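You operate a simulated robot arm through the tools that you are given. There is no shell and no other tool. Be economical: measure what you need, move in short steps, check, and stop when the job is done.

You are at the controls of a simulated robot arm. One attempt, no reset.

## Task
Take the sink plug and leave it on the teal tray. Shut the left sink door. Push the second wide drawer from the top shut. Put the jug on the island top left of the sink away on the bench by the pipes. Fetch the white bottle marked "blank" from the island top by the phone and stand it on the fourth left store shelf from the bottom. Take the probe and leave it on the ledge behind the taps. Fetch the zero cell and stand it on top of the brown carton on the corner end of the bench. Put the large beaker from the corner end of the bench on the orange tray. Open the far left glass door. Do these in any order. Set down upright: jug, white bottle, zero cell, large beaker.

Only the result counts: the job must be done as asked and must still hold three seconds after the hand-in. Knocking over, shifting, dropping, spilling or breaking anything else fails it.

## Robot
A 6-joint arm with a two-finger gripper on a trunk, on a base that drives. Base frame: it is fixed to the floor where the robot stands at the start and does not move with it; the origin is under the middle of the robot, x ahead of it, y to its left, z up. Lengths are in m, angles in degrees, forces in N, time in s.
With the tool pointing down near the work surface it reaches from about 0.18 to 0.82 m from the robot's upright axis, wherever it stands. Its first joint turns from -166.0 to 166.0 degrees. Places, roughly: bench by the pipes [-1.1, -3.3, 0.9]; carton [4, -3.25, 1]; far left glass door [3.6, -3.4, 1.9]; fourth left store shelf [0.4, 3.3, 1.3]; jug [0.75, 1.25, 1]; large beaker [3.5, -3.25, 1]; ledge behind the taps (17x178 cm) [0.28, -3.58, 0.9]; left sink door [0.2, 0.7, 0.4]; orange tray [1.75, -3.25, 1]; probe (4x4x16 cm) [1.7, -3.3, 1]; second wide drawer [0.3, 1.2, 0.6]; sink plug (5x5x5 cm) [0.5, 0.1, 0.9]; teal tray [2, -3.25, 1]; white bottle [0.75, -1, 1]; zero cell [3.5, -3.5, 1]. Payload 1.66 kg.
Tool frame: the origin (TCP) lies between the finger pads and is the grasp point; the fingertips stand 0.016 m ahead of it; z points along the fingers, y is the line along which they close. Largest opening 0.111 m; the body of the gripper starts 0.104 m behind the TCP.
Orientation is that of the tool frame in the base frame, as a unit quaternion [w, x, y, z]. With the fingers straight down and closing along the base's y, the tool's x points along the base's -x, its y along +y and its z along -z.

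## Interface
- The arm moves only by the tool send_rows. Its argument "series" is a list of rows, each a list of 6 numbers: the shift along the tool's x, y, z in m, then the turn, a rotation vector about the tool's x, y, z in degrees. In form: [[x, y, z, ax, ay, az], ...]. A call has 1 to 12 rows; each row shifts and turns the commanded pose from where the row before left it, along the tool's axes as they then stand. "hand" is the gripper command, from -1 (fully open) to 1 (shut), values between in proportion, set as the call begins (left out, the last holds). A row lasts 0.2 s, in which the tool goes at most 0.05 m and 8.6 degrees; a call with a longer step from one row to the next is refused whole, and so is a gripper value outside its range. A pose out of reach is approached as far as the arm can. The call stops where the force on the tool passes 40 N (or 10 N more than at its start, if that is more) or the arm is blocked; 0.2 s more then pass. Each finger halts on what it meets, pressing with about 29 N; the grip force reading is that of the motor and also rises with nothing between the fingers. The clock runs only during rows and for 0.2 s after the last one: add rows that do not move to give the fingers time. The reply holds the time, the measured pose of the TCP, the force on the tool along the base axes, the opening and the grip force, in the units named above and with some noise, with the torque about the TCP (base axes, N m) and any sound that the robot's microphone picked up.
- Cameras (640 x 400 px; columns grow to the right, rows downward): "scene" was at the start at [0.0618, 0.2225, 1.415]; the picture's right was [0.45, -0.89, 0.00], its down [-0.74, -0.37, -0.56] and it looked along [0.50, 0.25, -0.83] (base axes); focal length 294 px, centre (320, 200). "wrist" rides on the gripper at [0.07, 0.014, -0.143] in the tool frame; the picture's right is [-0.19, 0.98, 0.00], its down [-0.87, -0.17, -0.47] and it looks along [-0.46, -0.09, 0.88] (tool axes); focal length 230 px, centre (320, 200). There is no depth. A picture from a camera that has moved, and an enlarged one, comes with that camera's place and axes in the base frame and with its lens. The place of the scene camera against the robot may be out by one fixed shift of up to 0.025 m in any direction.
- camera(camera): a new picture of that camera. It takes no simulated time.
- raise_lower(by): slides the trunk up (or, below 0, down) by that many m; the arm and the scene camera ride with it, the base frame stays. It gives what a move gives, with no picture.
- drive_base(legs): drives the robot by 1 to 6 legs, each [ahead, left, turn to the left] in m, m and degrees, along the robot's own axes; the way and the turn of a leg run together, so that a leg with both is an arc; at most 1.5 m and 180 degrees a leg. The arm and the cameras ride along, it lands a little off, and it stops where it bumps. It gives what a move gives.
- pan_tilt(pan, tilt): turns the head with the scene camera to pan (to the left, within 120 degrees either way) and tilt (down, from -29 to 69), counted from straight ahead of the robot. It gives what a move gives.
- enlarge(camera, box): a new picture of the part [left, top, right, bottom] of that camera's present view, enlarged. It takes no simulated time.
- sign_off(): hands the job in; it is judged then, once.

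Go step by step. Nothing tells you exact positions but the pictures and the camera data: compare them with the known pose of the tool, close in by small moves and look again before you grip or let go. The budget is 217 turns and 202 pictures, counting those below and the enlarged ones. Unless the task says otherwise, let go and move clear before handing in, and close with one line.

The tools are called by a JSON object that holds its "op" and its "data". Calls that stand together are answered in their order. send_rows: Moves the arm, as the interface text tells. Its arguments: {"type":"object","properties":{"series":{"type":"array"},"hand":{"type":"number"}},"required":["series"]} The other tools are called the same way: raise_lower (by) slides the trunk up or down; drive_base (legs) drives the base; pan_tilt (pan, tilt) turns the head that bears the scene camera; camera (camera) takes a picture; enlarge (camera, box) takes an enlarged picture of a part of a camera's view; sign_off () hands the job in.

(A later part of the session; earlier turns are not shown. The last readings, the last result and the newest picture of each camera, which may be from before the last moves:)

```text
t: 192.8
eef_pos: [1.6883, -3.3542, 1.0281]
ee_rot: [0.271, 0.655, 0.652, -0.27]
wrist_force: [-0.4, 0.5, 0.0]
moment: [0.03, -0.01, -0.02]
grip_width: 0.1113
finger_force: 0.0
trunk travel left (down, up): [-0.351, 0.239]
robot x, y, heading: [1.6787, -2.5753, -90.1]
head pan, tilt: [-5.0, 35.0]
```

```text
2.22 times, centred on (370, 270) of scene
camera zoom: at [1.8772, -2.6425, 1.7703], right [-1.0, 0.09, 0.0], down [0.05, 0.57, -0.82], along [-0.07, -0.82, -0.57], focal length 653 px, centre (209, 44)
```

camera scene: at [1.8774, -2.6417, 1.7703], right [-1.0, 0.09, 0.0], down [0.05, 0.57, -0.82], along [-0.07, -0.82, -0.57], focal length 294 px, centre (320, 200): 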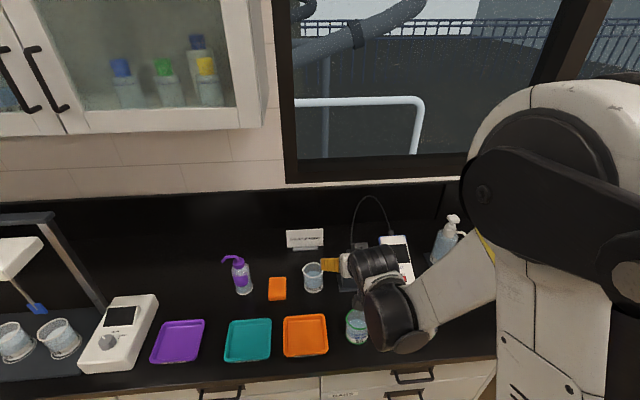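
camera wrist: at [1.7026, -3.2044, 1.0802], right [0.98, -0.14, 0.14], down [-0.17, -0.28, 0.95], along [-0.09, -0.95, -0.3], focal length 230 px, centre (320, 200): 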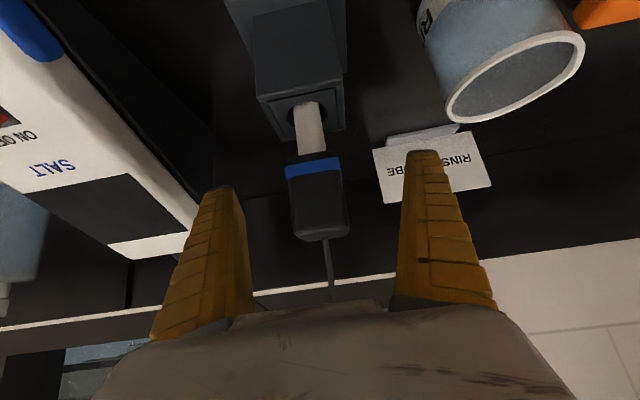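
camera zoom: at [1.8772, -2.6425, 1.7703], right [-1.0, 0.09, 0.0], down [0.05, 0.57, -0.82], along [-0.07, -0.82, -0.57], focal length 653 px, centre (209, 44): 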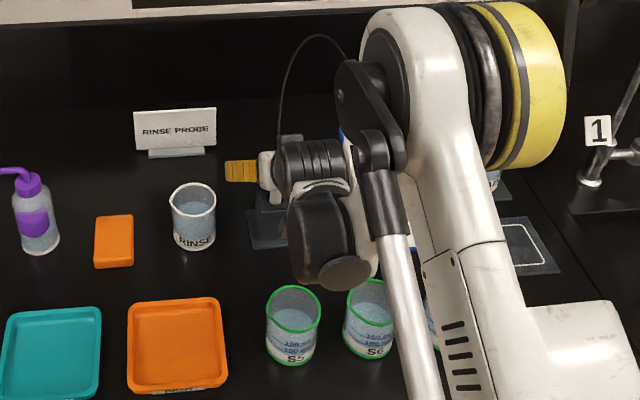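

{"op": "send_rows", "data": {"series": [[0, 0, 0, 0, 0, 0], [0, 0, 0, 0, 0, 0], [0, 0, 0, 0, 0, 0], [0, 0, 0, 0, 0, 0]], "hand": 1}}

{"op": "send_rows", "data": {"series": [[-0.014, 0, -0.014, 0, 0, 0], [-0.014, 0, -0.014, 0, 0, 0], [-0.021, 0, -0.021, 0, 0, 0], [-0.021, 0, -0.021, 0, 0, 0]]}}

{"op": "camera", "data": {"camera": "wrist"}}

{"op": "enlarge", "data": {"camera": "scene", "box": [280, 160, 460, 360]}}

```text
t: 193.8
eef_pos: [1.6886, -3.3525, 1.0303]
ee_rot: [0.271, 0.655, 0.651, -0.271]
wrist_force: [-0.7, 0.1, 6.7]
moment: [0.09, 0.03, 0.0]
grip_width: 0.0263
finger_force: 28.8
trunk travel left (down, up): [-0.351, 0.239]
robot x, y, heading: [1.6733, -2.5746, -90.5]
head pan, tilt: [-5.0, 35.0]
```

```text
t: 194.8
eef_pos: [1.6906, -3.3538, 1.1299]
ee_rot: [0.271, 0.655, 0.652, -0.27]
wrist_force: [-0.7, -0.1, -0.6]
moment: [-0.02, 0.0, 0.01]
grip_width: 0.0258
finger_force: 29.0
trunk travel left (down, up): [-0.351, 0.239]
robot x, y, heading: [1.6786, -2.5724, -90.0]
head pan, tilt: [-5.0, 35.0]
```

```text
139 pictures are left
camera wrist: at [1.704, -3.2041, 1.1807], right [0.98, -0.14, 0.14], down [-0.17, -0.28, 0.95], along [-0.09, -0.95, -0.3], focal length 230 px, centre (320, 200)
```

wrist: 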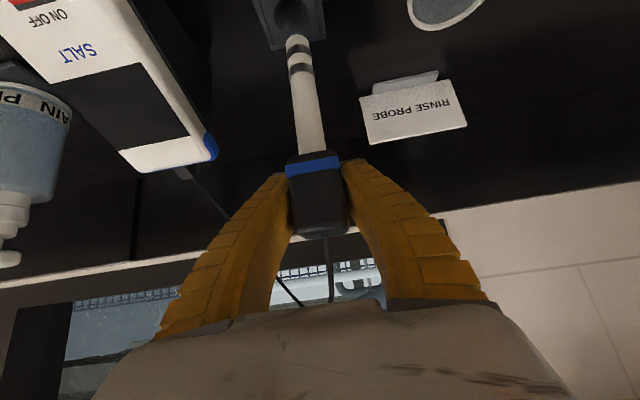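

```text
2.00 times, centred on (370, 260) of scene
camera zoom: at [1.8773, -2.6409, 1.7704], right [-1.0, 0.09, 0.0], down [0.05, 0.57, -0.82], along [-0.07, -0.82, -0.57], focal length 588 px, centre (220, 80)
```

zoom: 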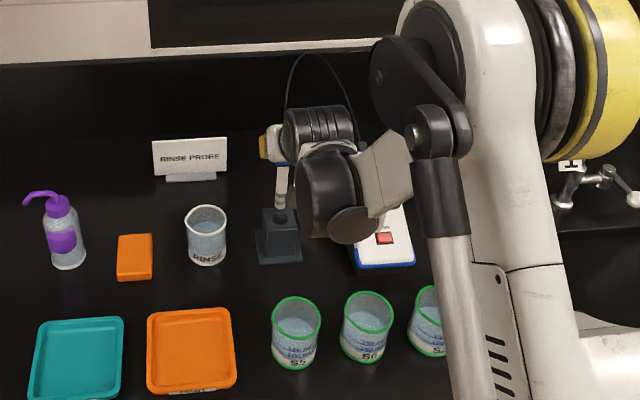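

The probe is out of its stand. I'll raise it well clear, watching the cable and meter, and look along toward the taps and ledge.

{"op": "send_rows", "data": {"series": [[-0.0283, 0, -0.0283, 0, 0, 0], [-0.0283, 0, -0.0283, 0, 0, 0], [-0.0283, 0, -0.0283, 0, 0, 0]]}}

{"op": "raise_lower", "data": {"by": 0.15}}

{"op": "pan_tilt", "data": {"pan": -25, "tilt": 35}}

{"op": "camera", "data": {"camera": "scene"}}

{"op": "camera", "data": {"camera": "wrist"}}

```text
t: 195.6
eef_pos: [1.689, -3.3545, 1.2508]
ee_rot: [0.27, 0.655, 0.652, -0.271]
wrist_force: [0.1, -0.2, -1.4]
moment: [0.01, 0.0, -0.02]
grip_width: 0.0254
finger_force: 28.9
trunk travel left (down, up): [-0.351, 0.239]
robot x, y, heading: [1.6775, -2.5738, -90.2]
head pan, tilt: [-5.0, 35.0]
```

```text
t: 197.3
eef_pos: [1.6876, -3.3556, 1.3995]
ee_rot: [0.271, 0.654, 0.652, -0.27]
wrist_force: [0.0, -0.4, -1.2]
moment: [0.0, -0.02, 0.0]
grip_width: 0.0256
finger_force: 29.3
trunk travel left (down, up): [-0.501, 0.089]
robot x, y, heading: [1.6771, -2.5711, -90.2]
head pan, tilt: [-5.0, 35.0]
```

```text
t: 198.1
eef_pos: [1.6887, -3.3564, 1.3992]
ee_rot: [0.271, 0.655, 0.652, -0.27]
wrist_force: [-0.8, -0.3, -0.7]
moment: [-0.03, -0.02, -0.02]
grip_width: 0.0256
finger_force: 28.9
trunk travel left (down, up): [-0.501, 0.089]
robot x, y, heading: [1.6788, -2.5723, -90.3]
head pan, tilt: [-25.0, 35.0]
```

```text
137 pictures are left
camera scene: at [1.8479, -2.6335, 1.9203], right [-0.91, 0.43, 0.0], down [0.24, 0.52, -0.82], along [-0.35, -0.74, -0.57], focal length 294 px, centre (320, 200)
```

scene: 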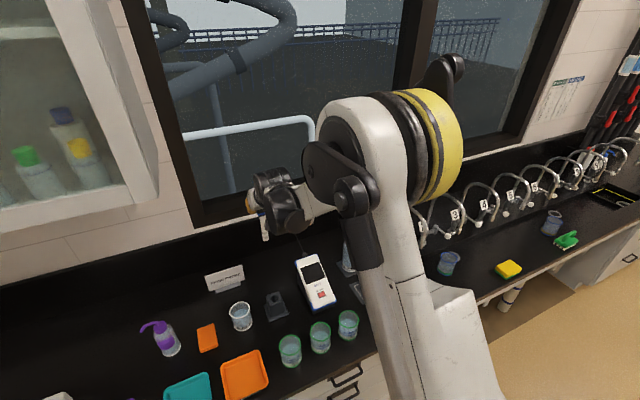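

```text
136 pictures are left
camera wrist: at [1.7025, -3.2059, 1.4504], right [0.98, -0.14, 0.14], down [-0.17, -0.28, 0.95], along [-0.09, -0.95, -0.3], focal length 230 px, centre (320, 200)
```

wrist: 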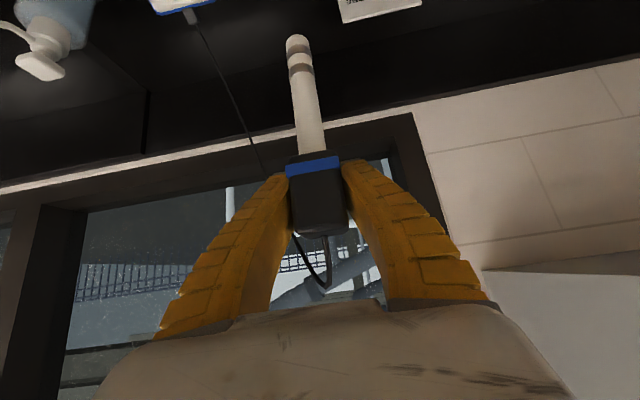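

{"op": "enlarge", "data": {"camera": "wrist", "box": [140, 0, 400, 300]}}

{"op": "enlarge", "data": {"camera": "scene", "box": [200, 150, 380, 330]}}

```text
1.33 times, centred on (270, 150) of wrist
camera zoom: at [1.7025, -3.2059, 1.4504], right [0.98, -0.14, 0.14], down [-0.17, -0.28, 0.95], along [-0.09, -0.95, -0.3], focal length 307 px, centre (387, 267)
```

zoom: 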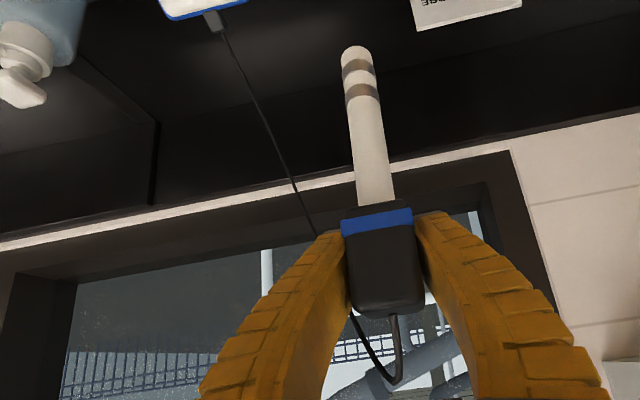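

```text
2.22 times, centred on (290, 240) of scene
camera zoom: at [1.8479, -2.6335, 1.9203], right [-0.91, 0.43, 0.0], down [0.24, 0.52, -0.82], along [-0.35, -0.74, -0.57], focal length 653 px, centre (387, 111)
```

zoom: 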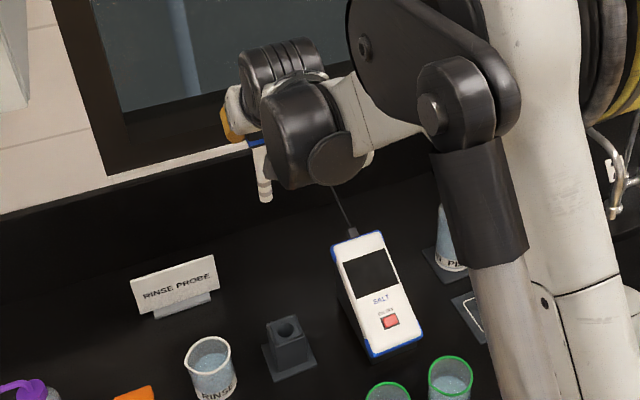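

The cable runs from the meter at about (1.49, -3.49, 0.97), so the near end of the ledge around x≈1.1 is within its present stretch. I'll lower a little and move right to see the ledge.

{"op": "raise_lower", "data": {"by": -0.06}}

{"op": "drive_base", "data": {"legs": [[0, -0.2, 0]]}}

{"op": "camera", "data": {"camera": "wrist"}}

{"op": "camera", "data": {"camera": "scene"}}

```text
t: 199.1
eef_pos: [1.6872, -3.3556, 1.3393]
ee_rot: [0.27, 0.655, 0.651, -0.27]
wrist_force: [0.2, 0.2, -1.0]
moment: [-0.05, 0.0, 0.01]
grip_width: 0.0258
finger_force: 29.2
trunk travel left (down, up): [-0.441, 0.149]
robot x, y, heading: [1.6799, -2.5709, -90.3]
head pan, tilt: [-25.0, 35.0]
```

```text
t: 200.8
eef_pos: [1.4818, -3.3537, 1.3374]
ee_rot: [0.272, 0.655, 0.651, -0.27]
wrist_force: [-0.6, -0.8, -0.4]
moment: [0.0, -0.02, 0.05]
grip_width: 0.0257
finger_force: 28.7
trunk travel left (down, up): [-0.441, 0.149]
robot x, y, heading: [1.4724, -2.5702, -90.4]
head pan, tilt: [-25.0, 35.0]
```

```text
133 pictures are left
camera wrist: at [1.4958, -3.2049, 1.3904], right [0.98, -0.14, 0.14], down [-0.17, -0.28, 0.95], along [-0.09, -0.95, -0.3], focal length 230 px, centre (320, 200)
```

wrist: 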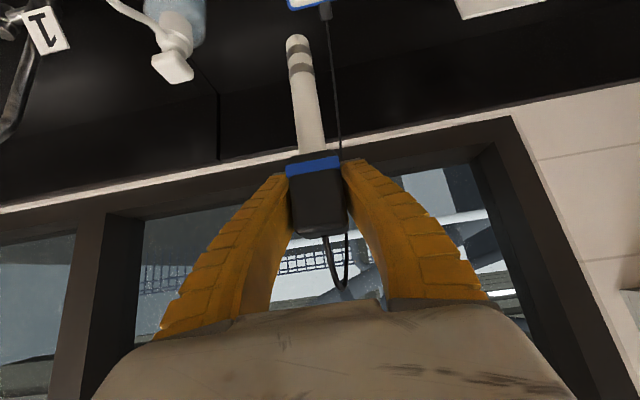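

```text
132 pictures are left
camera scene: at [1.6423, -2.6328, 1.8605], right [-0.9, 0.43, 0.0], down [0.25, 0.52, -0.82], along [-0.35, -0.74, -0.57], focal length 294 px, centre (320, 200)
```

scene: 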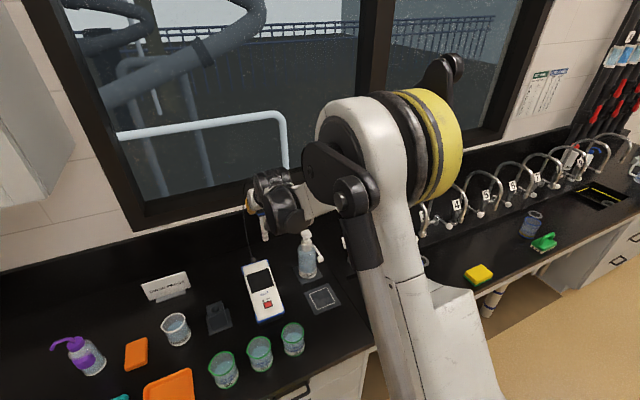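

{"op": "enlarge", "data": {"camera": "scene", "box": [400, 120, 640, 270]}}

{"op": "enlarge", "data": {"camera": "wrist", "box": [0, 0, 320, 220]}}

```text
2.67 times, centred on (520, 195) of scene
camera zoom: at [1.6423, -2.6328, 1.8605], right [-0.9, 0.43, 0.0], down [0.25, 0.52, -0.82], along [-0.35, -0.74, -0.57], focal length 783 px, centre (-213, 213)
```

zoom: 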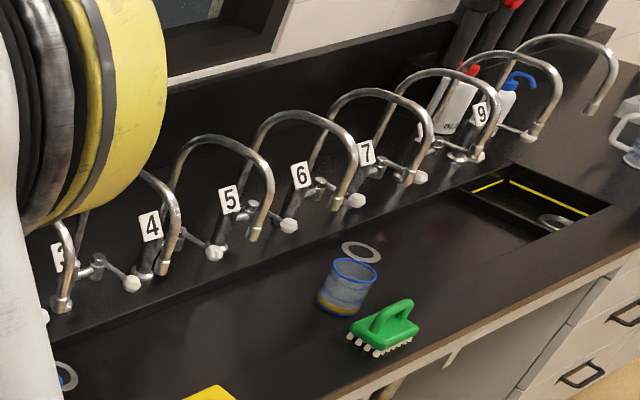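

```text
1.82 times, centred on (160, 110) of wrist
camera zoom: at [1.4958, -3.2049, 1.3904], right [0.98, -0.14, 0.14], down [-0.17, -0.28, 0.95], along [-0.09, -0.95, -0.3], focal length 418 px, centre (611, 364)
```

zoom: 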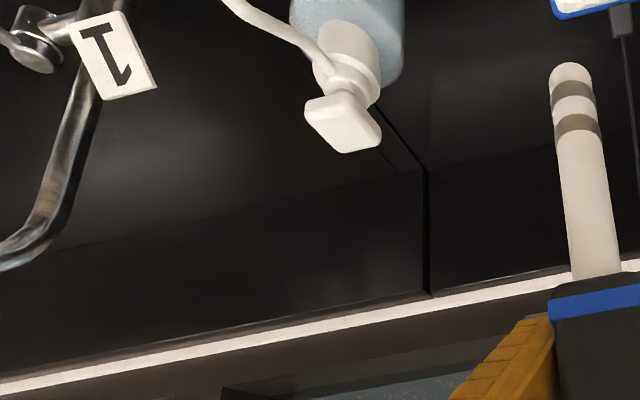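

The ledge is the flat strip behind the taps. I'll lay the probe along it at the +x end near tap 1, so I turn the tool vertical and yaw it 90°, which leaves the probe slanting toward -x.

{"op": "send_rows", "data": {"series": [[0, 0, 0, 0, 7.5, 0], [0, 0, 0, 0, 7.5, 0], [0, 0, 0, 0, 7.5, 0], [0, 0, 0, 0, 7.5, 0], [0, 0, 0, 0, 7.5, 0], [0, 0, 0, 0, 7.5, 0]]}}

{"op": "send_rows", "data": {"series": [[0, 0, 0, 0, 0, -8.2], [0, 0, 0, 0, 0, -8.2], [0, 0, 0, 0, 0, -8.2], [0, 0, 0, 0, 0, -8.2], [0, 0, 0, 0, 0, -8.2], [0, 0, 0, 0, 0, -8.2], [0, 0, 0, 0, 0, -8.2], [0, 0, 0, 0, 0, -8.2], [0, 0, 0, 0, 0, -8.2], [0, 0, 0, 0, 0, -8.2], [0, 0, 0, 0, 0, -8]]}}

{"op": "camera", "data": {"camera": "scene"}}

{"op": "camera", "data": {"camera": "wrist"}}

```text
t: 202.2
eef_pos: [1.4825, -3.3565, 1.3385]
ee_rot: [-0.001, 0.709, 0.706, 0.002]
wrist_force: [0.0, 0.2, -0.3]
moment: [0.02, -0.02, 0.01]
grip_width: 0.0256
finger_force: 29.0
trunk travel left (down, up): [-0.441, 0.149]
robot x, y, heading: [1.4715, -2.5728, -90.5]
head pan, tilt: [-25.0, 35.0]
```

```text
t: 204.6
eef_pos: [1.4833, -3.3545, 1.3388]
ee_rot: [0.001, 0.001, 1.0, 0.0]
wrist_force: [0.3, 0.4, -1.6]
moment: [0.02, 0.0, -0.01]
grip_width: 0.0255
finger_force: 28.8
trunk travel left (down, up): [-0.441, 0.149]
robot x, y, heading: [1.4706, -2.5706, -90.5]
head pan, tilt: [-25.0, 35.0]
```

```text
129 pictures are left
camera scene: at [1.6434, -2.6328, 1.8603], right [-0.9, 0.43, 0.0], down [0.25, 0.52, -0.82], along [-0.35, -0.74, -0.57], focal length 294 px, centre (320, 200)
```

scene: 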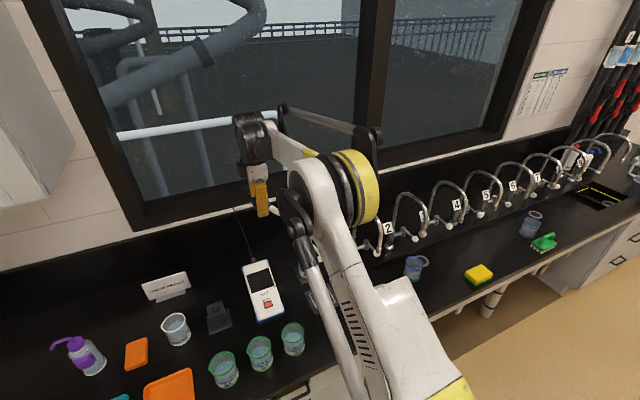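

```text
128 pictures are left
camera wrist: at [1.4125, -3.3415, 1.4815], right [0.19, 0.98, 0.0], down [0.86, -0.17, 0.47], along [0.46, -0.09, -0.88], focal length 230 px, centre (320, 200)
```

wrist: 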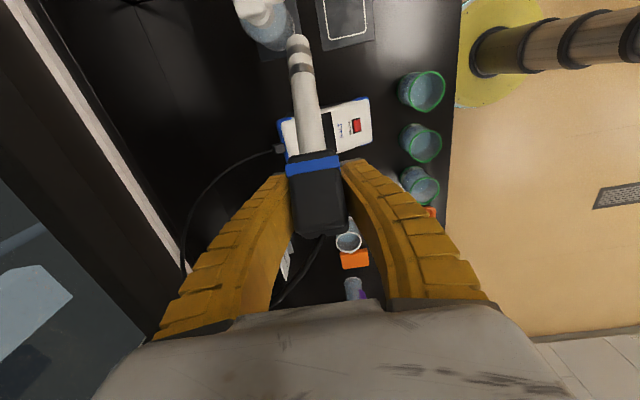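

Cable is slack and the orientation is right. I'll lean the tool 30° more so the probe lies nearly level, lower a bit, and drive toward tap 1.

{"op": "send_rows", "data": {"series": [[0, 0, 0, 0, 7.5, 0], [0, 0, 0, 0, 7.5, 0], [0, 0, 0, 0, 7.5, 0], [0, 0, 0, 0, 7.5, 0]]}}

{"op": "raise_lower", "data": {"by": -0.05}}

{"op": "drive_base", "data": {"legs": [[0, -0.25, 0.5]]}}

{"op": "camera", "data": {"camera": "wrist"}}

{"op": "camera", "data": {"camera": "scene"}}

```text
t: 205.6
eef_pos: [1.4826, -3.3556, 1.338]
ee_rot: [-0.259, 0.002, 0.966, 0.0]
wrist_force: [-0.2, 0.4, -0.8]
moment: [0.01, -0.07, -0.02]
grip_width: 0.0257
finger_force: 28.7
trunk travel left (down, up): [-0.441, 0.149]
robot x, y, heading: [1.4721, -2.575, -90.3]
head pan, tilt: [-25.0, 35.0]
```

```text
t: 206.5
eef_pos: [1.4814, -3.3549, 1.2902]
ee_rot: [-0.258, 0.003, 0.966, 0.001]
wrist_force: [0.0, 0.1, -1.0]
moment: [0.02, -0.07, 0.0]
grip_width: 0.0255
finger_force: 29.1
trunk travel left (down, up): [-0.391, 0.199]
robot x, y, heading: [1.4733, -2.5697, -90.2]
head pan, tilt: [-25.0, 35.0]
```

```text
t: 208.3
eef_pos: [1.2301, -3.3545, 1.2896]
ee_rot: [-0.258, -0.001, 0.966, -0.001]
wrist_force: [-0.3, 0.1, -0.2]
moment: [-0.02, -0.08, -0.01]
grip_width: 0.0256
finger_force: 28.6
trunk travel left (down, up): [-0.391, 0.199]
robot x, y, heading: [1.2205, -2.5744, -90.2]
head pan, tilt: [-25.0, 35.0]
```

```text
127 pictures are left
camera wrist: at [1.2417, -3.341, 1.4473], right [0.16, 0.98, -0.09], down [0.99, -0.17, -0.02], along [-0.04, -0.09, -1.0], focal length 230 px, centre (320, 200)
```

wrist: 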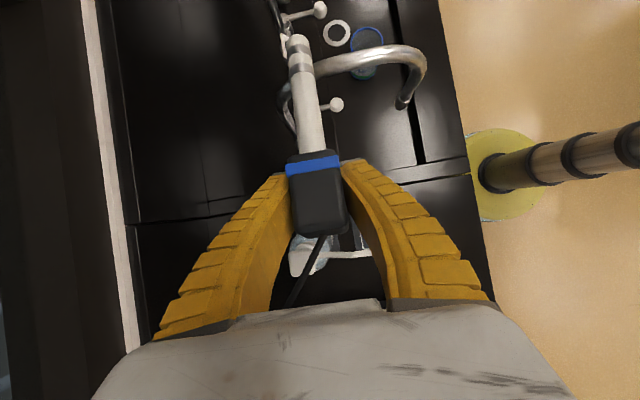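

```text
126 pictures are left
camera scene: at [1.3872, -2.631, 1.8105], right [-0.91, 0.42, 0.0], down [0.24, 0.52, -0.82], along [-0.35, -0.74, -0.57], focal length 294 px, centre (320, 200)
```

scene: 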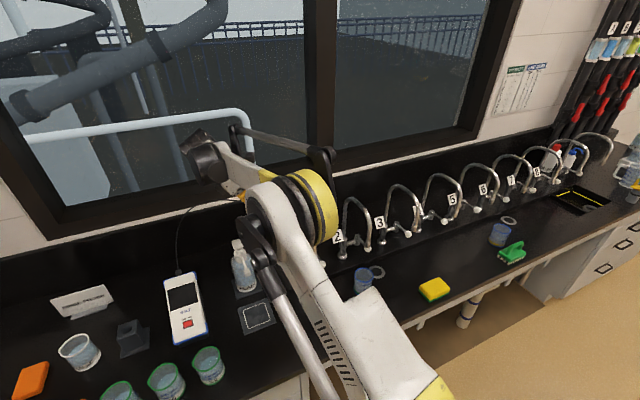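

The ledge end is at x≈1.177, the tap 1 neck at about (1.08, -3.41), and the backsplash at y≈-3.66. I'll go in on the +x side of tap 1 and then slide behind it.

{"op": "drive_base", "data": {"legs": [[0.165, 0.1, 0]]}}

{"op": "send_rows", "data": {"series": [[0.0054, -0.00625, 0.0407, 0, 0, 0], [0.0054, -0.00625, 0.0407, 0, 0, 0], [0.0054, -0.00625, 0.0407, 0, 0, 0], [0.0054, -0.00625, 0.0407, 0, 0, 0]]}}

{"op": "camera", "data": {"camera": "wrist"}}

{"op": "camera", "data": {"camera": "scene"}}

```text
t: 209.9
eef_pos: [1.3295, -3.5211, 1.2882]
ee_rot: [-0.258, -0.001, 0.966, 0.0]
wrist_force: [0.1, -1.0, -1.2]
moment: [0.02, -0.05, -0.02]
grip_width: 0.0253
finger_force: 28.5
trunk travel left (down, up): [-0.391, 0.199]
robot x, y, heading: [1.3128, -2.7396, -90.2]
head pan, tilt: [-25.0, 35.0]
```

```text
t: 210.9
eef_pos: [1.2277, -3.5439, 1.1591]
ee_rot: [-0.258, 0.001, 0.966, 0.0]
wrist_force: [1.1, 0.5, -1.4]
moment: [0.02, -0.06, 0.0]
grip_width: 0.025
finger_force: 28.9
trunk travel left (down, up): [-0.391, 0.199]
robot x, y, heading: [1.3162, -2.7367, -90.3]
head pan, tilt: [-25.0, 35.0]
```

```text
125 pictures are left
camera wrist: at [1.2377, -3.5317, 1.3179], right [0.17, 0.98, -0.09], down [0.99, -0.17, -0.02], along [-0.04, -0.09, -1.0], focal length 230 px, centre (320, 200)
```

wrist: 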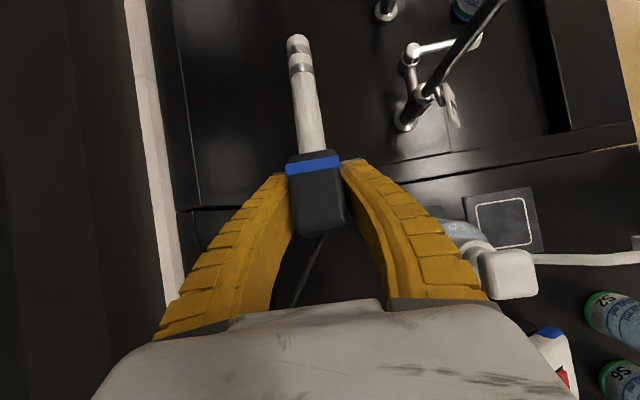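

```text
124 pictures are left
camera scene: at [1.4851, -2.798, 1.8103], right [-0.91, 0.42, 0.0], down [0.24, 0.52, -0.82], along [-0.35, -0.74, -0.57], focal length 294 px, centre (320, 200)
```

scene: 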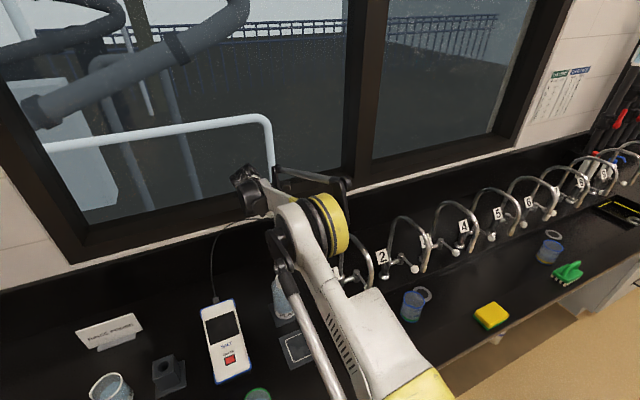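

{"op": "send_rows", "data": {"series": [[0.0347, 0, 0.02, 0, 0, 0], [0.0347, 0, 0.02, 0, 0, 0], [0.0347, 0, 0.02, 0, 0, 0], [-0.0225, 0, 0.039, 0, 0, 0], [-0.0225, 0, 0.039, 0, 0, 0]]}}

{"op": "enlarge", "data": {"camera": "scene", "box": [200, 150, 460, 330]}}

{"op": "camera", "data": {"camera": "wrist"}}

```text
t: 212.1
eef_pos: [1.1075, -3.5416, 1.0683]
ee_rot: [-0.258, 0.001, 0.966, 0.0]
wrist_force: [0.4, 0.2, -1.3]
moment: [0.02, -0.06, 0.05]
grip_width: 0.0256
finger_force: 29.2
trunk travel left (down, up): [-0.391, 0.199]
robot x, y, heading: [1.3151, -2.7375, -90.2]
head pan, tilt: [-25.0, 35.0]
```

```text
2.22 times, centred on (330, 240) of scene
camera zoom: at [1.4849, -2.7976, 1.8104], right [-0.91, 0.42, 0.0], down [0.24, 0.52, -0.82], along [-0.35, -0.74, -0.57], focal length 653 px, centre (298, 111)
```

zoom: 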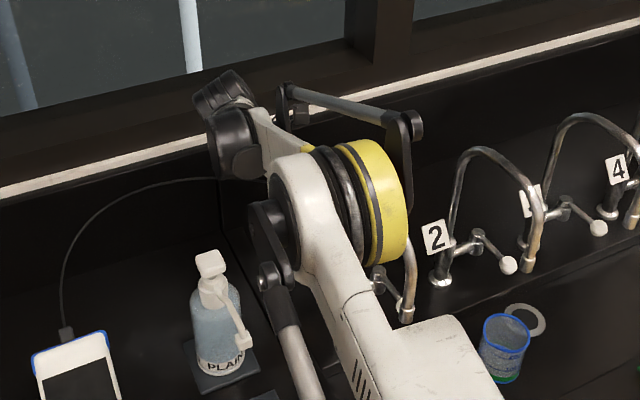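

```text
122 pictures are left
camera wrist: at [1.1194, -3.5296, 1.2272], right [0.17, 0.98, -0.09], down [0.99, -0.17, -0.02], along [-0.04, -0.09, -1.0], focal length 230 px, centre (320, 200)
```

wrist: 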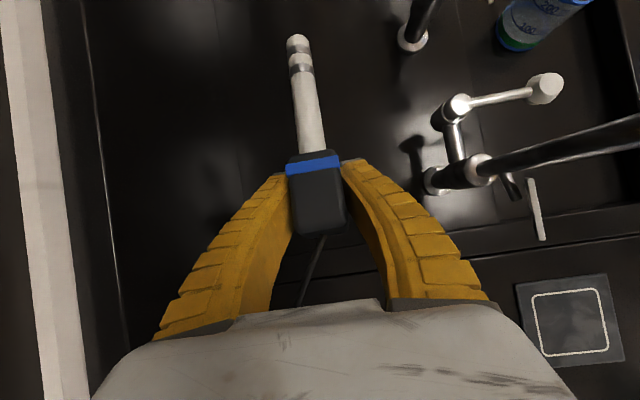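

The elbow is well above the taps (z≈1.4). I'll lower the probe to the ledge with force checks.

{"op": "send_rows", "data": {"series": [[-0.0172, 0, 0.0297, 0, 0, 0], [-0.0172, 0, 0.0297, 0, 0, 0], [-0.0172, 0, 0.0297, 0, 0, 0]]}}

{"op": "send_rows", "data": {"series": [[-0.005, 0, 0.0087, 0, 0, 0]]}}

{"op": "send_rows", "data": {"series": [[-0.005, 0, 0.0087, 0, 0, 0]]}}

{"op": "camera", "data": {"camera": "wrist"}}

```text
t: 212.9
eef_pos: [1.1143, -3.5015, 0.9959]
ee_rot: [-0.257, 0.0, 0.966, -0.002]
wrist_force: [-0.4, 1.0, -0.5]
moment: [0.03, -0.06, 0.04]
grip_width: 0.0257
finger_force: 29.3
out of reach, approached as far as the arm can: row 1, 2, 3
trunk travel left (down, up): [-0.391, 0.199]
robot x, y, heading: [1.3152, -2.734, -90.1]
head pan, tilt: [-25.0, 35.0]
```

```text
t: 213.3
eef_pos: [1.1129, -3.4957, 0.9895]
ee_rot: [-0.257, 0.0, 0.966, -0.002]
wrist_force: [0.2, -0.6, -1.2]
moment: [0.02, -0.02, 0.03]
grip_width: 0.0254
finger_force: 28.6
out of reach, approached as far as the arm can: row 1
trunk travel left (down, up): [-0.391, 0.199]
robot x, y, heading: [1.3141, -2.7366, -90.4]
head pan, tilt: [-25.0, 35.0]
```

```text
t: 213.7
eef_pos: [1.1134, -3.4914, 0.9874]
ee_rot: [-0.258, 0.0, 0.966, -0.001]
wrist_force: [0.3, 0.3, -2.1]
moment: [0.03, -0.09, 0.02]
grip_width: 0.0258
finger_force: 28.6
out of reach, approached as far as the arm can: row 1
trunk travel left (down, up): [-0.391, 0.199]
robot x, y, heading: [1.314, -2.735, -90.1]
head pan, tilt: [-25.0, 35.0]
```

```text
121 pictures are left
camera wrist: at [1.1254, -3.4784, 1.1441], right [0.16, 0.98, -0.1], down [0.99, -0.17, -0.02], along [-0.04, -0.09, -1.0], focal length 230 px, centre (320, 200)
```

wrist: 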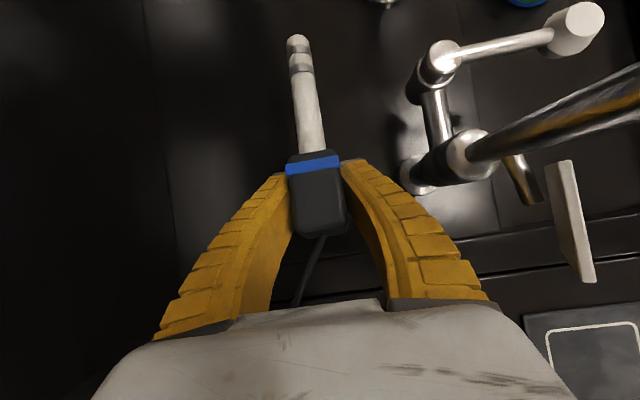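

{"op": "send_rows", "data": {"series": [[0.02, -0.012, -0.0346, 0, 0, 0], [0.02, -0.035, -0.0346, 0, 0, 0]]}}

{"op": "raise_lower", "data": {"by": -0.09}}

{"op": "camera", "data": {"camera": "wrist"}}

{"op": "enlarge", "data": {"camera": "scene", "box": [200, 150, 460, 330]}}

```text
refused: row 2 steps farther than a row can; nothing moved
```

```text
t: 214.6
eef_pos: [1.1147, -3.4921, 0.9175]
ee_rot: [-0.26, -0.001, 0.966, 0.0]
wrist_force: [5.0, 5.3, 17.9]
moment: [0.14, -0.19, 0.17]
grip_width: 0.0266
finger_force: 29.1
trunk travel left (down, up): [-0.319, 0.271]
robot x, y, heading: [1.3167, -2.7367, -90.2]
head pan, tilt: [-25.0, 35.0]
stopped: the force on the tool passed its limit at 95 N (the readings are from after the stop); the commanded pose is now the measured one
```

```text
120 pictures are left
camera wrist: at [1.1267, -3.4783, 1.0761], right [0.16, 0.98, -0.1], down [0.99, -0.17, -0.03], along [-0.04, -0.09, -0.99], focal length 230 px, centre (320, 200)
```

wrist: 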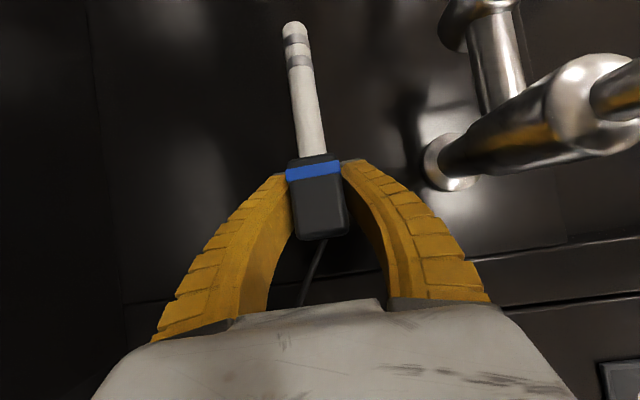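

```text
2.22 times, centred on (330, 240) of scene
camera zoom: at [1.4867, -2.7948, 1.7378], right [-0.91, 0.42, 0.0], down [0.24, 0.52, -0.82], along [-0.35, -0.74, -0.57], focal length 653 px, centre (298, 111)
```

zoom: 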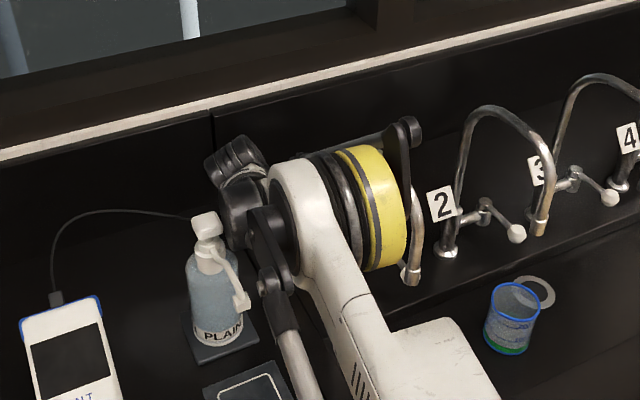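

The probe touched down a little early at y≈-3.49. I'll lift slightly and shift back over the ledge.

{"op": "send_rows", "data": {"series": [[0.0125, -0.01, -0.0217, 0, 0, 0], [0.005, -0.03, -0.0087, 0, 0, 0], [0, -0.03, 0, 0, 0, 0]]}}

{"op": "camera", "data": {"camera": "wrist"}}

{"op": "enlarge", "data": {"camera": "scene", "box": [200, 150, 460, 330]}}

```text
t: 215.4
eef_pos: [1.116, -3.5331, 0.9698]
ee_rot: [-0.26, 0.0, 0.966, -0.001]
wrist_force: [0.0, -0.1, -0.8]
moment: [-0.01, -0.03, 0.02]
grip_width: 0.0257
finger_force: 29.1
out of reach, approached as far as the arm can: row 2, 3
trunk travel left (down, up): [-0.319, 0.271]
robot x, y, heading: [1.3126, -2.7393, -90.1]
head pan, tilt: [-25.0, 35.0]
```

```text
118 pictures are left
camera wrist: at [1.1279, -3.5204, 1.1283], right [0.16, 0.98, -0.1], down [0.99, -0.17, -0.03], along [-0.04, -0.09, -0.99], focal length 230 px, centre (320, 200)
```

wrist: 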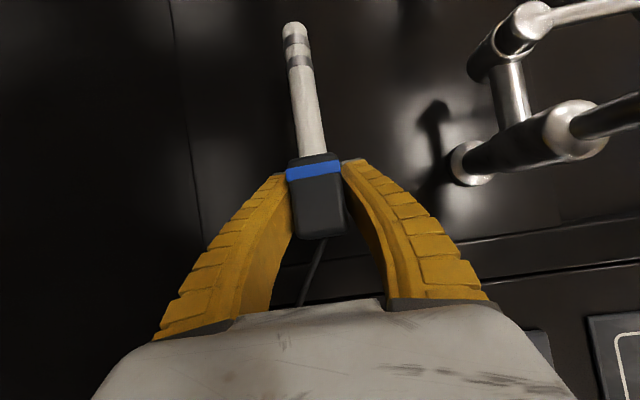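

```text
2.22 times, centred on (330, 240) of scene
camera zoom: at [1.4861, -2.7967, 1.7381], right [-0.91, 0.42, 0.0], down [0.24, 0.52, -0.82], along [-0.35, -0.74, -0.57], focal length 653 px, centre (298, 111)
```

zoom: 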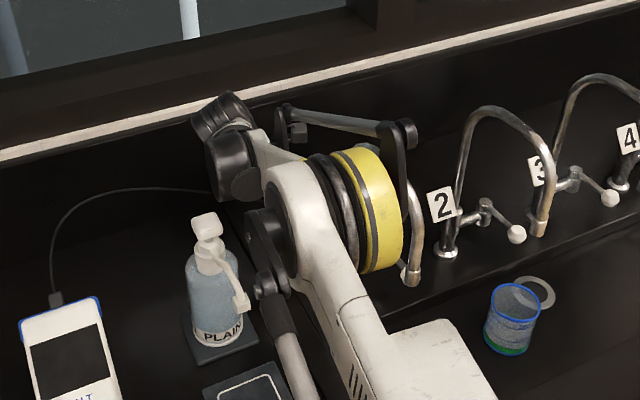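

{"op": "drive_base", "data": {"legs": [[0.03, 0, 0]]}}

{"op": "raise_lower", "data": {"by": -0.035}}

{"op": "camera", "data": {"camera": "wrist"}}

```text
t: 216.3
eef_pos: [1.1156, -3.5646, 0.9685]
ee_rot: [-0.26, -0.001, 0.966, 0.0]
wrist_force: [-0.7, 0.6, -1.2]
moment: [0.05, -0.07, -0.02]
grip_width: 0.0257
finger_force: 29.2
trunk travel left (down, up): [-0.319, 0.271]
robot x, y, heading: [1.3173, -2.7684, -89.8]
head pan, tilt: [-25.0, 35.0]
```

```text
t: 217.1
eef_pos: [1.1165, -3.564, 0.9355]
ee_rot: [-0.26, 0.0, 0.966, -0.001]
wrist_force: [-0.6, 0.8, -0.4]
moment: [-0.02, -0.05, 0.0]
grip_width: 0.0257
finger_force: 29.1
trunk travel left (down, up): [-0.284, 0.306]
robot x, y, heading: [1.317, -2.7653, -89.8]
head pan, tilt: [-25.0, 35.0]
```

```text
116 pictures are left
camera wrist: at [1.1272, -3.5504, 1.0931], right [0.16, 0.98, -0.1], down [0.99, -0.17, -0.03], along [-0.04, -0.09, -0.99], focal length 230 px, centre (320, 200)
```

wrist: 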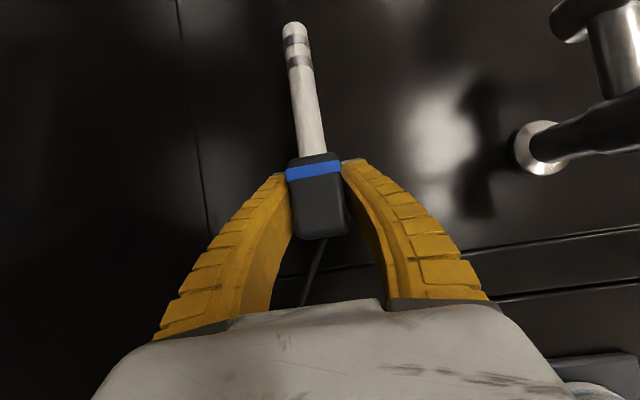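

{"op": "raise_lower", "data": {"by": -0.013}}

{"op": "send_rows", "data": {"series": [[0, 0, 0, 0, 0, 0], [0, 0, 0, 0, 0, 0]], "hand": 0.2}}

{"op": "camera", "data": {"camera": "wrist"}}

```text
t: 217.7
eef_pos: [1.1157, -3.5635, 0.9216]
ee_rot: [-0.26, 0.0, 0.966, -0.001]
wrist_force: [-0.2, -0.1, -1.2]
moment: [0.01, -0.03, 0.0]
grip_width: 0.0256
finger_force: 29.0
trunk travel left (down, up): [-0.271, 0.319]
robot x, y, heading: [1.3164, -2.7705, -90.1]
head pan, tilt: [-25.0, 35.0]
```

```text
t: 218.3
eef_pos: [1.1155, -3.5636, 0.9227]
ee_rot: [-0.259, 0.0, 0.966, -0.001]
wrist_force: [-0.3, -0.5, -0.5]
moment: [-0.01, 0.01, 0.02]
grip_width: 0.0466
finger_force: 1.2
trunk travel left (down, up): [-0.271, 0.319]
robot x, y, heading: [1.3153, -2.7711, -89.9]
head pan, tilt: [-25.0, 35.0]
```

```text
115 pictures are left
camera wrist: at [1.1273, -3.5502, 1.0802], right [0.16, 0.98, -0.1], down [0.99, -0.17, -0.03], along [-0.04, -0.09, -0.99], focal length 230 px, centre (320, 200)
```

wrist: 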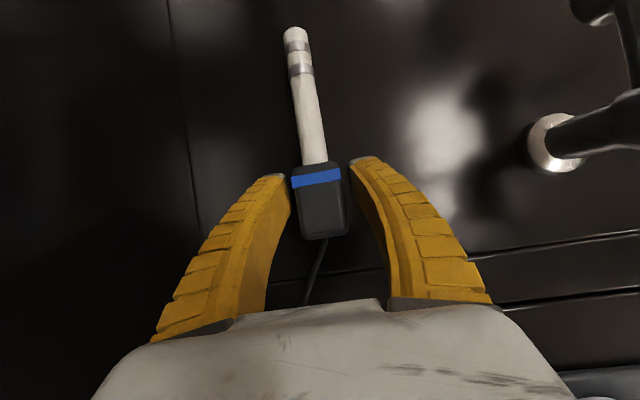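

The probe lies on the ledge. I'll open wider and go straight up.

{"op": "send_rows", "data": {"series": [[0, 0, 0, 0, 0, 0], [0, 0, 0, 0, 0, 0], [0.0125, 0, -0.0216, 0, 0, 0], [0.025, 0, -0.0433, 0, 0, 0], [0.025, 0, -0.0433, 0, 0, 0], [0.025, 0, -0.0433, 0, 0, 0], [0.025, 0, -0.0433, 0, 0, 0], [0.025, 0, -0.0433, 0, 0, 0], [0.025, 0, -0.0433, 0, 0, 0]], "hand": -0.4}}

{"op": "camera", "data": {"camera": "wrist"}}

{"op": "camera", "data": {"camera": "scene"}}

```text
t: 220.3
eef_pos: [1.1175, -3.5644, 1.2493]
ee_rot: [-0.259, 0.0, 0.966, -0.001]
wrist_force: [0.3, 0.9, -0.2]
moment: [-0.01, -0.01, 0.0]
grip_width: 0.0793
finger_force: 0.8
trunk travel left (down, up): [-0.271, 0.319]
robot x, y, heading: [1.3146, -2.765, -89.8]
head pan, tilt: [-25.0, 35.0]
```

```text
114 pictures are left
camera wrist: at [1.1295, -3.5512, 1.4065], right [0.16, 0.98, -0.1], down [0.99, -0.17, -0.03], along [-0.04, -0.09, -0.99], focal length 230 px, centre (320, 200)
```

wrist: 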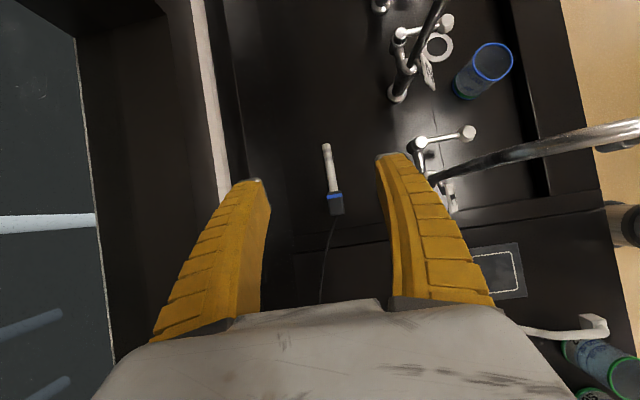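

```text
113 pictures are left
camera scene: at [1.4859, -2.8265, 1.6902], right [-0.91, 0.42, 0.0], down [0.24, 0.52, -0.82], along [-0.35, -0.74, -0.57], focal length 294 px, centre (320, 200)
```

scene: 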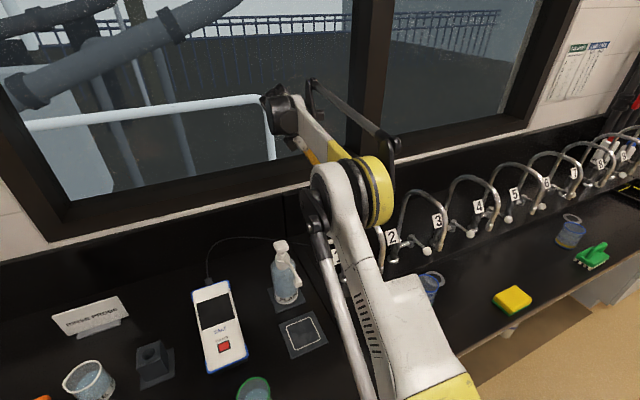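

The probe rests on the ledge, cable intact, nothing else disturbed. I'll lift clear, back off, straighten the tool, and drive toward the corner end.

{"op": "raise_lower", "data": {"by": 0.12}}

{"op": "drive_base", "data": {"legs": [[-0.55, 0, 0], [0, 1.2, 0], [0, 0.8, 0]]}}

{"op": "send_rows", "data": {"series": [[0, 0, 0, 0, -7.5, 0], [0, 0, 0, 0, -7.5, 0], [0, 0, 0, 0, -7.5, 0], [0, 0, 0, 0, -7.5, 0]], "hand": -1}}

{"op": "pan_tilt", "data": {"pan": 0, "tilt": 22}}

{"op": "camera", "data": {"camera": "scene"}}

```text
t: 221.8
eef_pos: [1.1188, -3.5661, 1.3671]
ee_rot: [-0.26, 0.0, 0.966, -0.001]
wrist_force: [0.4, -0.2, 0.6]
moment: [0.02, 0.02, 0.0]
grip_width: 0.0792
finger_force: 0.8
trunk travel left (down, up): [-0.391, 0.199]
robot x, y, heading: [1.316, -2.7655, -90.2]
head pan, tilt: [-25.0, 35.0]
```

```text
t: 234.5
eef_pos: [3.1191, -3.045, 1.367]
ee_rot: [-0.26, 0.005, 0.966, 0.0]
wrist_force: [0.3, 0.7, 0.0]
moment: [0.0, -0.02, 0.0]
grip_width: 0.079
finger_force: 0.5
trunk travel left (down, up): [-0.391, 0.199]
robot x, y, heading: [3.3238, -2.2509, -90.7]
head pan, tilt: [-25.0, 35.0]
```

```text
t: 235.5
eef_pos: [3.1228, -3.0218, 1.3636]
ee_rot: [0.0, 0.006, 1.0, -0.003]
wrist_force: [0.6, 1.7, 0.1]
moment: [-0.12, 0.01, -0.02]
grip_width: 0.111
finger_force: 0.1
out of reach, approached as far as the arm can: row 4
trunk travel left (down, up): [-0.391, 0.199]
robot x, y, heading: [3.324, -2.248, -90.7]
head pan, tilt: [-25.0, 35.0]
```

```text
t: 236.4
eef_pos: [3.1234, -3.0249, 1.3599]
ee_rot: [-0.002, 0.004, 1.0, 0.0]
wrist_force: [-1.4, 0.7, -0.1]
moment: [-0.01, 0.0, 0.01]
grip_width: 0.111
finger_force: 0.0
trunk travel left (down, up): [-0.391, 0.199]
robot x, y, heading: [3.3249, -2.2501, -90.7]
head pan, tilt: [0.0, 22.0]
```

```text
112 pictures are left
camera scene: at [3.5308, -2.3237, 1.8308], right [-1.0, 0.01, 0.0], down [0.0, 0.37, -0.93], along [-0.01, -0.93, -0.37], focal length 294 px, centre (320, 200)
```

scene: 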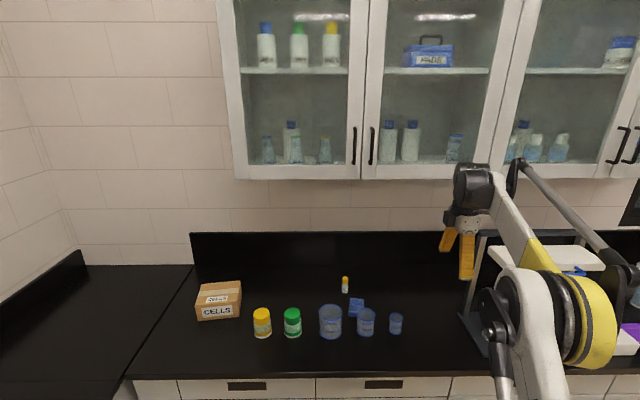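

{"op": "enlarge", "data": {"camera": "scene", "box": [180, 250, 440, 370]}}

{"op": "enlarge", "data": {"camera": "scene", "box": [200, 0, 440, 190]}}

```text
2.46 times, centred on (310, 310) of scene
camera zoom: at [3.5308, -2.3237, 1.8308], right [-1.0, 0.01, 0.0], down [0.0, 0.37, -0.93], along [-0.01, -0.93, -0.37], focal length 723 px, centre (345, -71)
```

zoom: 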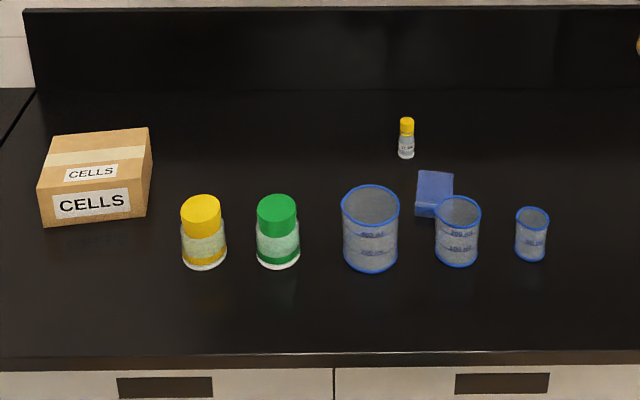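

```text
2.11 times, centred on (320, 95) of scene
camera zoom: at [3.5308, -2.3237, 1.8308], right [-1.0, 0.01, 0.0], down [0.0, 0.37, -0.93], along [-0.01, -0.93, -0.37], focal length 618 px, centre (320, 421)
```

zoom: 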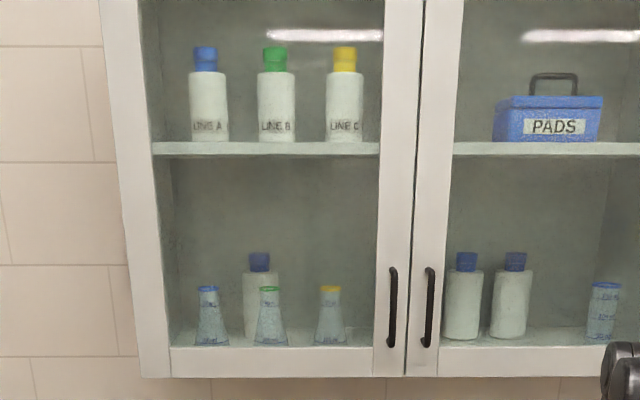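

The large beaker is at about (3.48, -3.21), 9 cm across with its rim near 1.015. The zero cell is the yellow-capped vial near (3.40, -3.47), and the carton is near (3.95, -3.37). I'll take the beaker first and position over it.

{"op": "drive_base", "data": {"legs": [[0, 0.3, 0.7], [0.16, 0, 0]]}}

{"op": "send_rows", "data": {"series": [[-0.02, 0, 0.05, 0, 0, 0], [-0.02, 0, 0.045, 0, 0, 0], [-0.015, 0, 0.045, 0, 0, 0]]}}

{"op": "camera", "data": {"camera": "wrist"}}

{"op": "camera", "data": {"camera": "scene"}}

```text
t: 239.5
eef_pos: [3.4245, -3.1908, 1.36]
ee_rot: [-0.001, 0.001, 1.0, -0.001]
wrist_force: [-0.6, 0.3, -0.8]
moment: [0.05, 0.01, 0.01]
grip_width: 0.111
finger_force: 0.0
trunk travel left (down, up): [-0.391, 0.199]
robot x, y, heading: [3.6207, -2.4136, -90.4]
head pan, tilt: [0.0, 22.0]
```

```text
refused: row 1 steps farther than a row can; nothing moved
```

```text
109 pictures are left
camera wrist: at [3.3557, -3.1781, 1.5025], right [0.19, 0.98, 0.0], down [0.87, -0.17, 0.47], along [0.46, -0.09, -0.88], focal length 230 px, centre (320, 200)
```

wrist: 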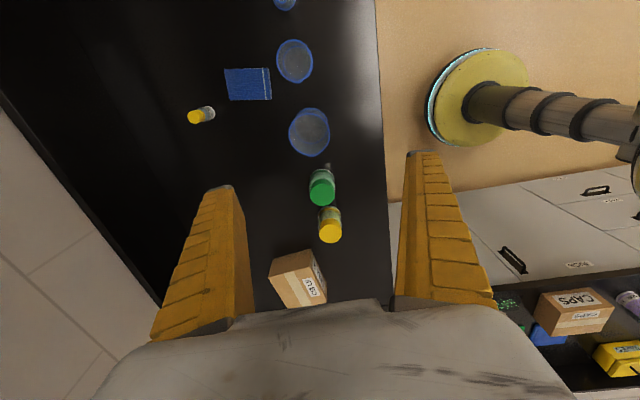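

```text
108 pictures are left
camera scene: at [3.8264, -2.4868, 1.8307], right [-1.0, 0.0, 0.0], down [0.0, 0.38, -0.93], along [0.0, -0.93, -0.38], focal length 294 px, centre (320, 200)
```

scene: 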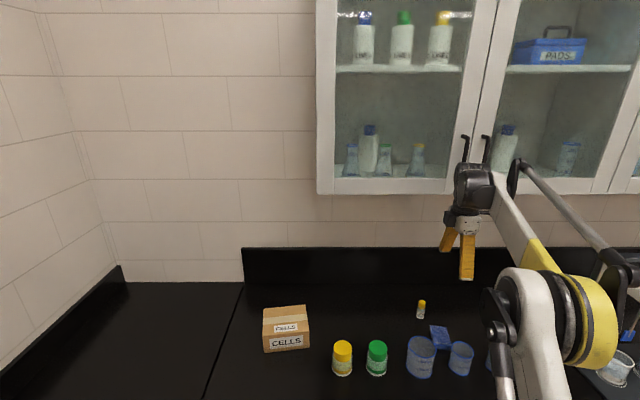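

{"op": "send_rows", "data": {"series": [[-0.0125, -0.0135, 0.04, 0, 0, 0], [-0.0125, -0.0135, 0.04, 0, 0, 0], [0, 0, 0.045, 0, 0, 0], [0, 0, 0.045, 0, 0, 0], [0, 0, 0.04, 0, 0, 0]]}}

{"op": "camera", "data": {"camera": "wrist"}}

```text
t: 240.7
eef_pos: [3.452, -3.2162, 1.1516]
ee_rot: [-0.001, 0.0, 1.0, -0.001]
wrist_force: [0.1, -0.2, 0.0]
moment: [0.04, -0.01, 0.02]
grip_width: 0.1108
finger_force: 0.1
trunk travel left (down, up): [-0.391, 0.199]
robot x, y, heading: [3.6165, -2.4134, -90.2]
head pan, tilt: [0.0, 22.0]
```

```text
107 pictures are left
camera wrist: at [3.3827, -3.2032, 1.2934], right [0.19, 0.98, 0.0], down [0.87, -0.17, 0.47], along [0.46, -0.09, -0.88], focal length 230 px, centre (320, 200)
```

wrist: 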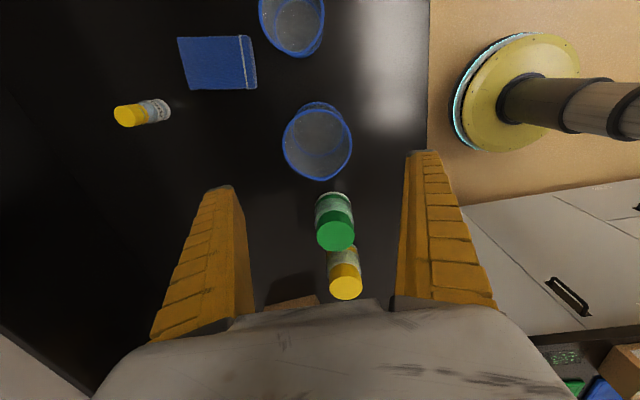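

{"op": "enlarge", "data": {"camera": "wrist", "box": [250, 80, 390, 200]}}

```text
3.33 times, centred on (320, 140) of wrist
camera zoom: at [3.3827, -3.2032, 1.2934], right [0.19, 0.98, 0.0], down [0.87, -0.17, 0.47], along [0.46, -0.09, -0.88], focal length 767 px, centre (320, 400)
```

zoom: 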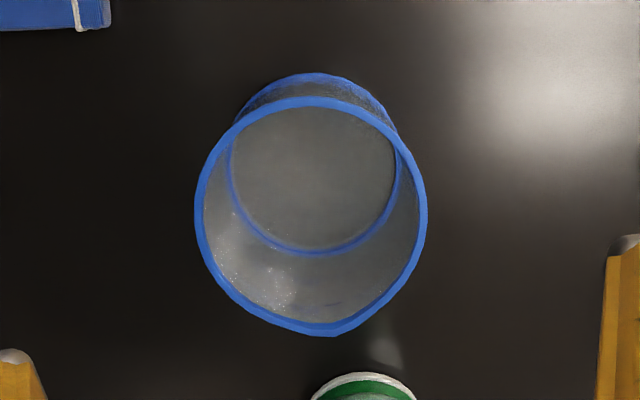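

{"op": "send_rows", "data": {"series": [[-0.001, -0.004, 0.037, 0, 0, 0], [0, 0, 0.037, 0, 0, 0], [0, 0, 0.037, 0, 0, 0], [0, 0, 0.037, 0, 0, 0], [0, 0, 0.037, 0, 0, 0]]}}

{"op": "camera", "data": {"camera": "wrist"}}

```text
t: 241.8
eef_pos: [3.455, -3.1956, 1.0095]
ee_rot: [-0.002, 0.001, 1.0, -0.005]
wrist_force: [0.5, -0.1, 14.5]
moment: [-0.94, 0.01, -0.02]
grip_width: 0.1108
finger_force: 0.0
out of reach, approached as far as the arm can: row 3, 4, 5
trunk travel left (down, up): [-0.391, 0.199]
robot x, y, heading: [3.6201, -2.4162, -90.1]
head pan, tilt: [0.0, 22.0]
stopped in row 5: the force on the tool passed its limit at 45 N (the readings are from after the stop); the commanded pose is now the measured one
```

```text
105 pictures are left
camera wrist: at [3.3861, -3.1805, 1.1514], right [0.19, 0.98, -0.01], down [0.87, -0.16, 0.47], along [0.46, -0.1, -0.88], focal length 230 px, centre (320, 200)
```

wrist: 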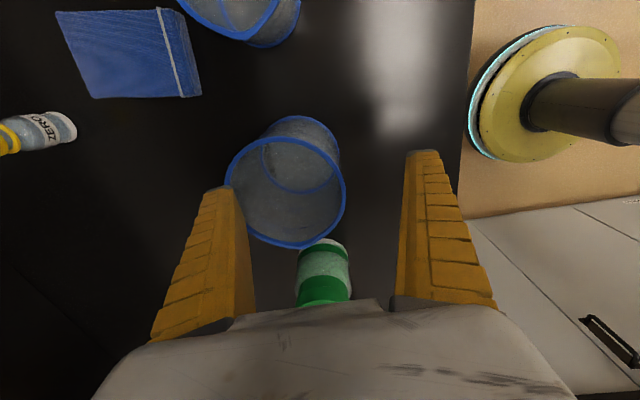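

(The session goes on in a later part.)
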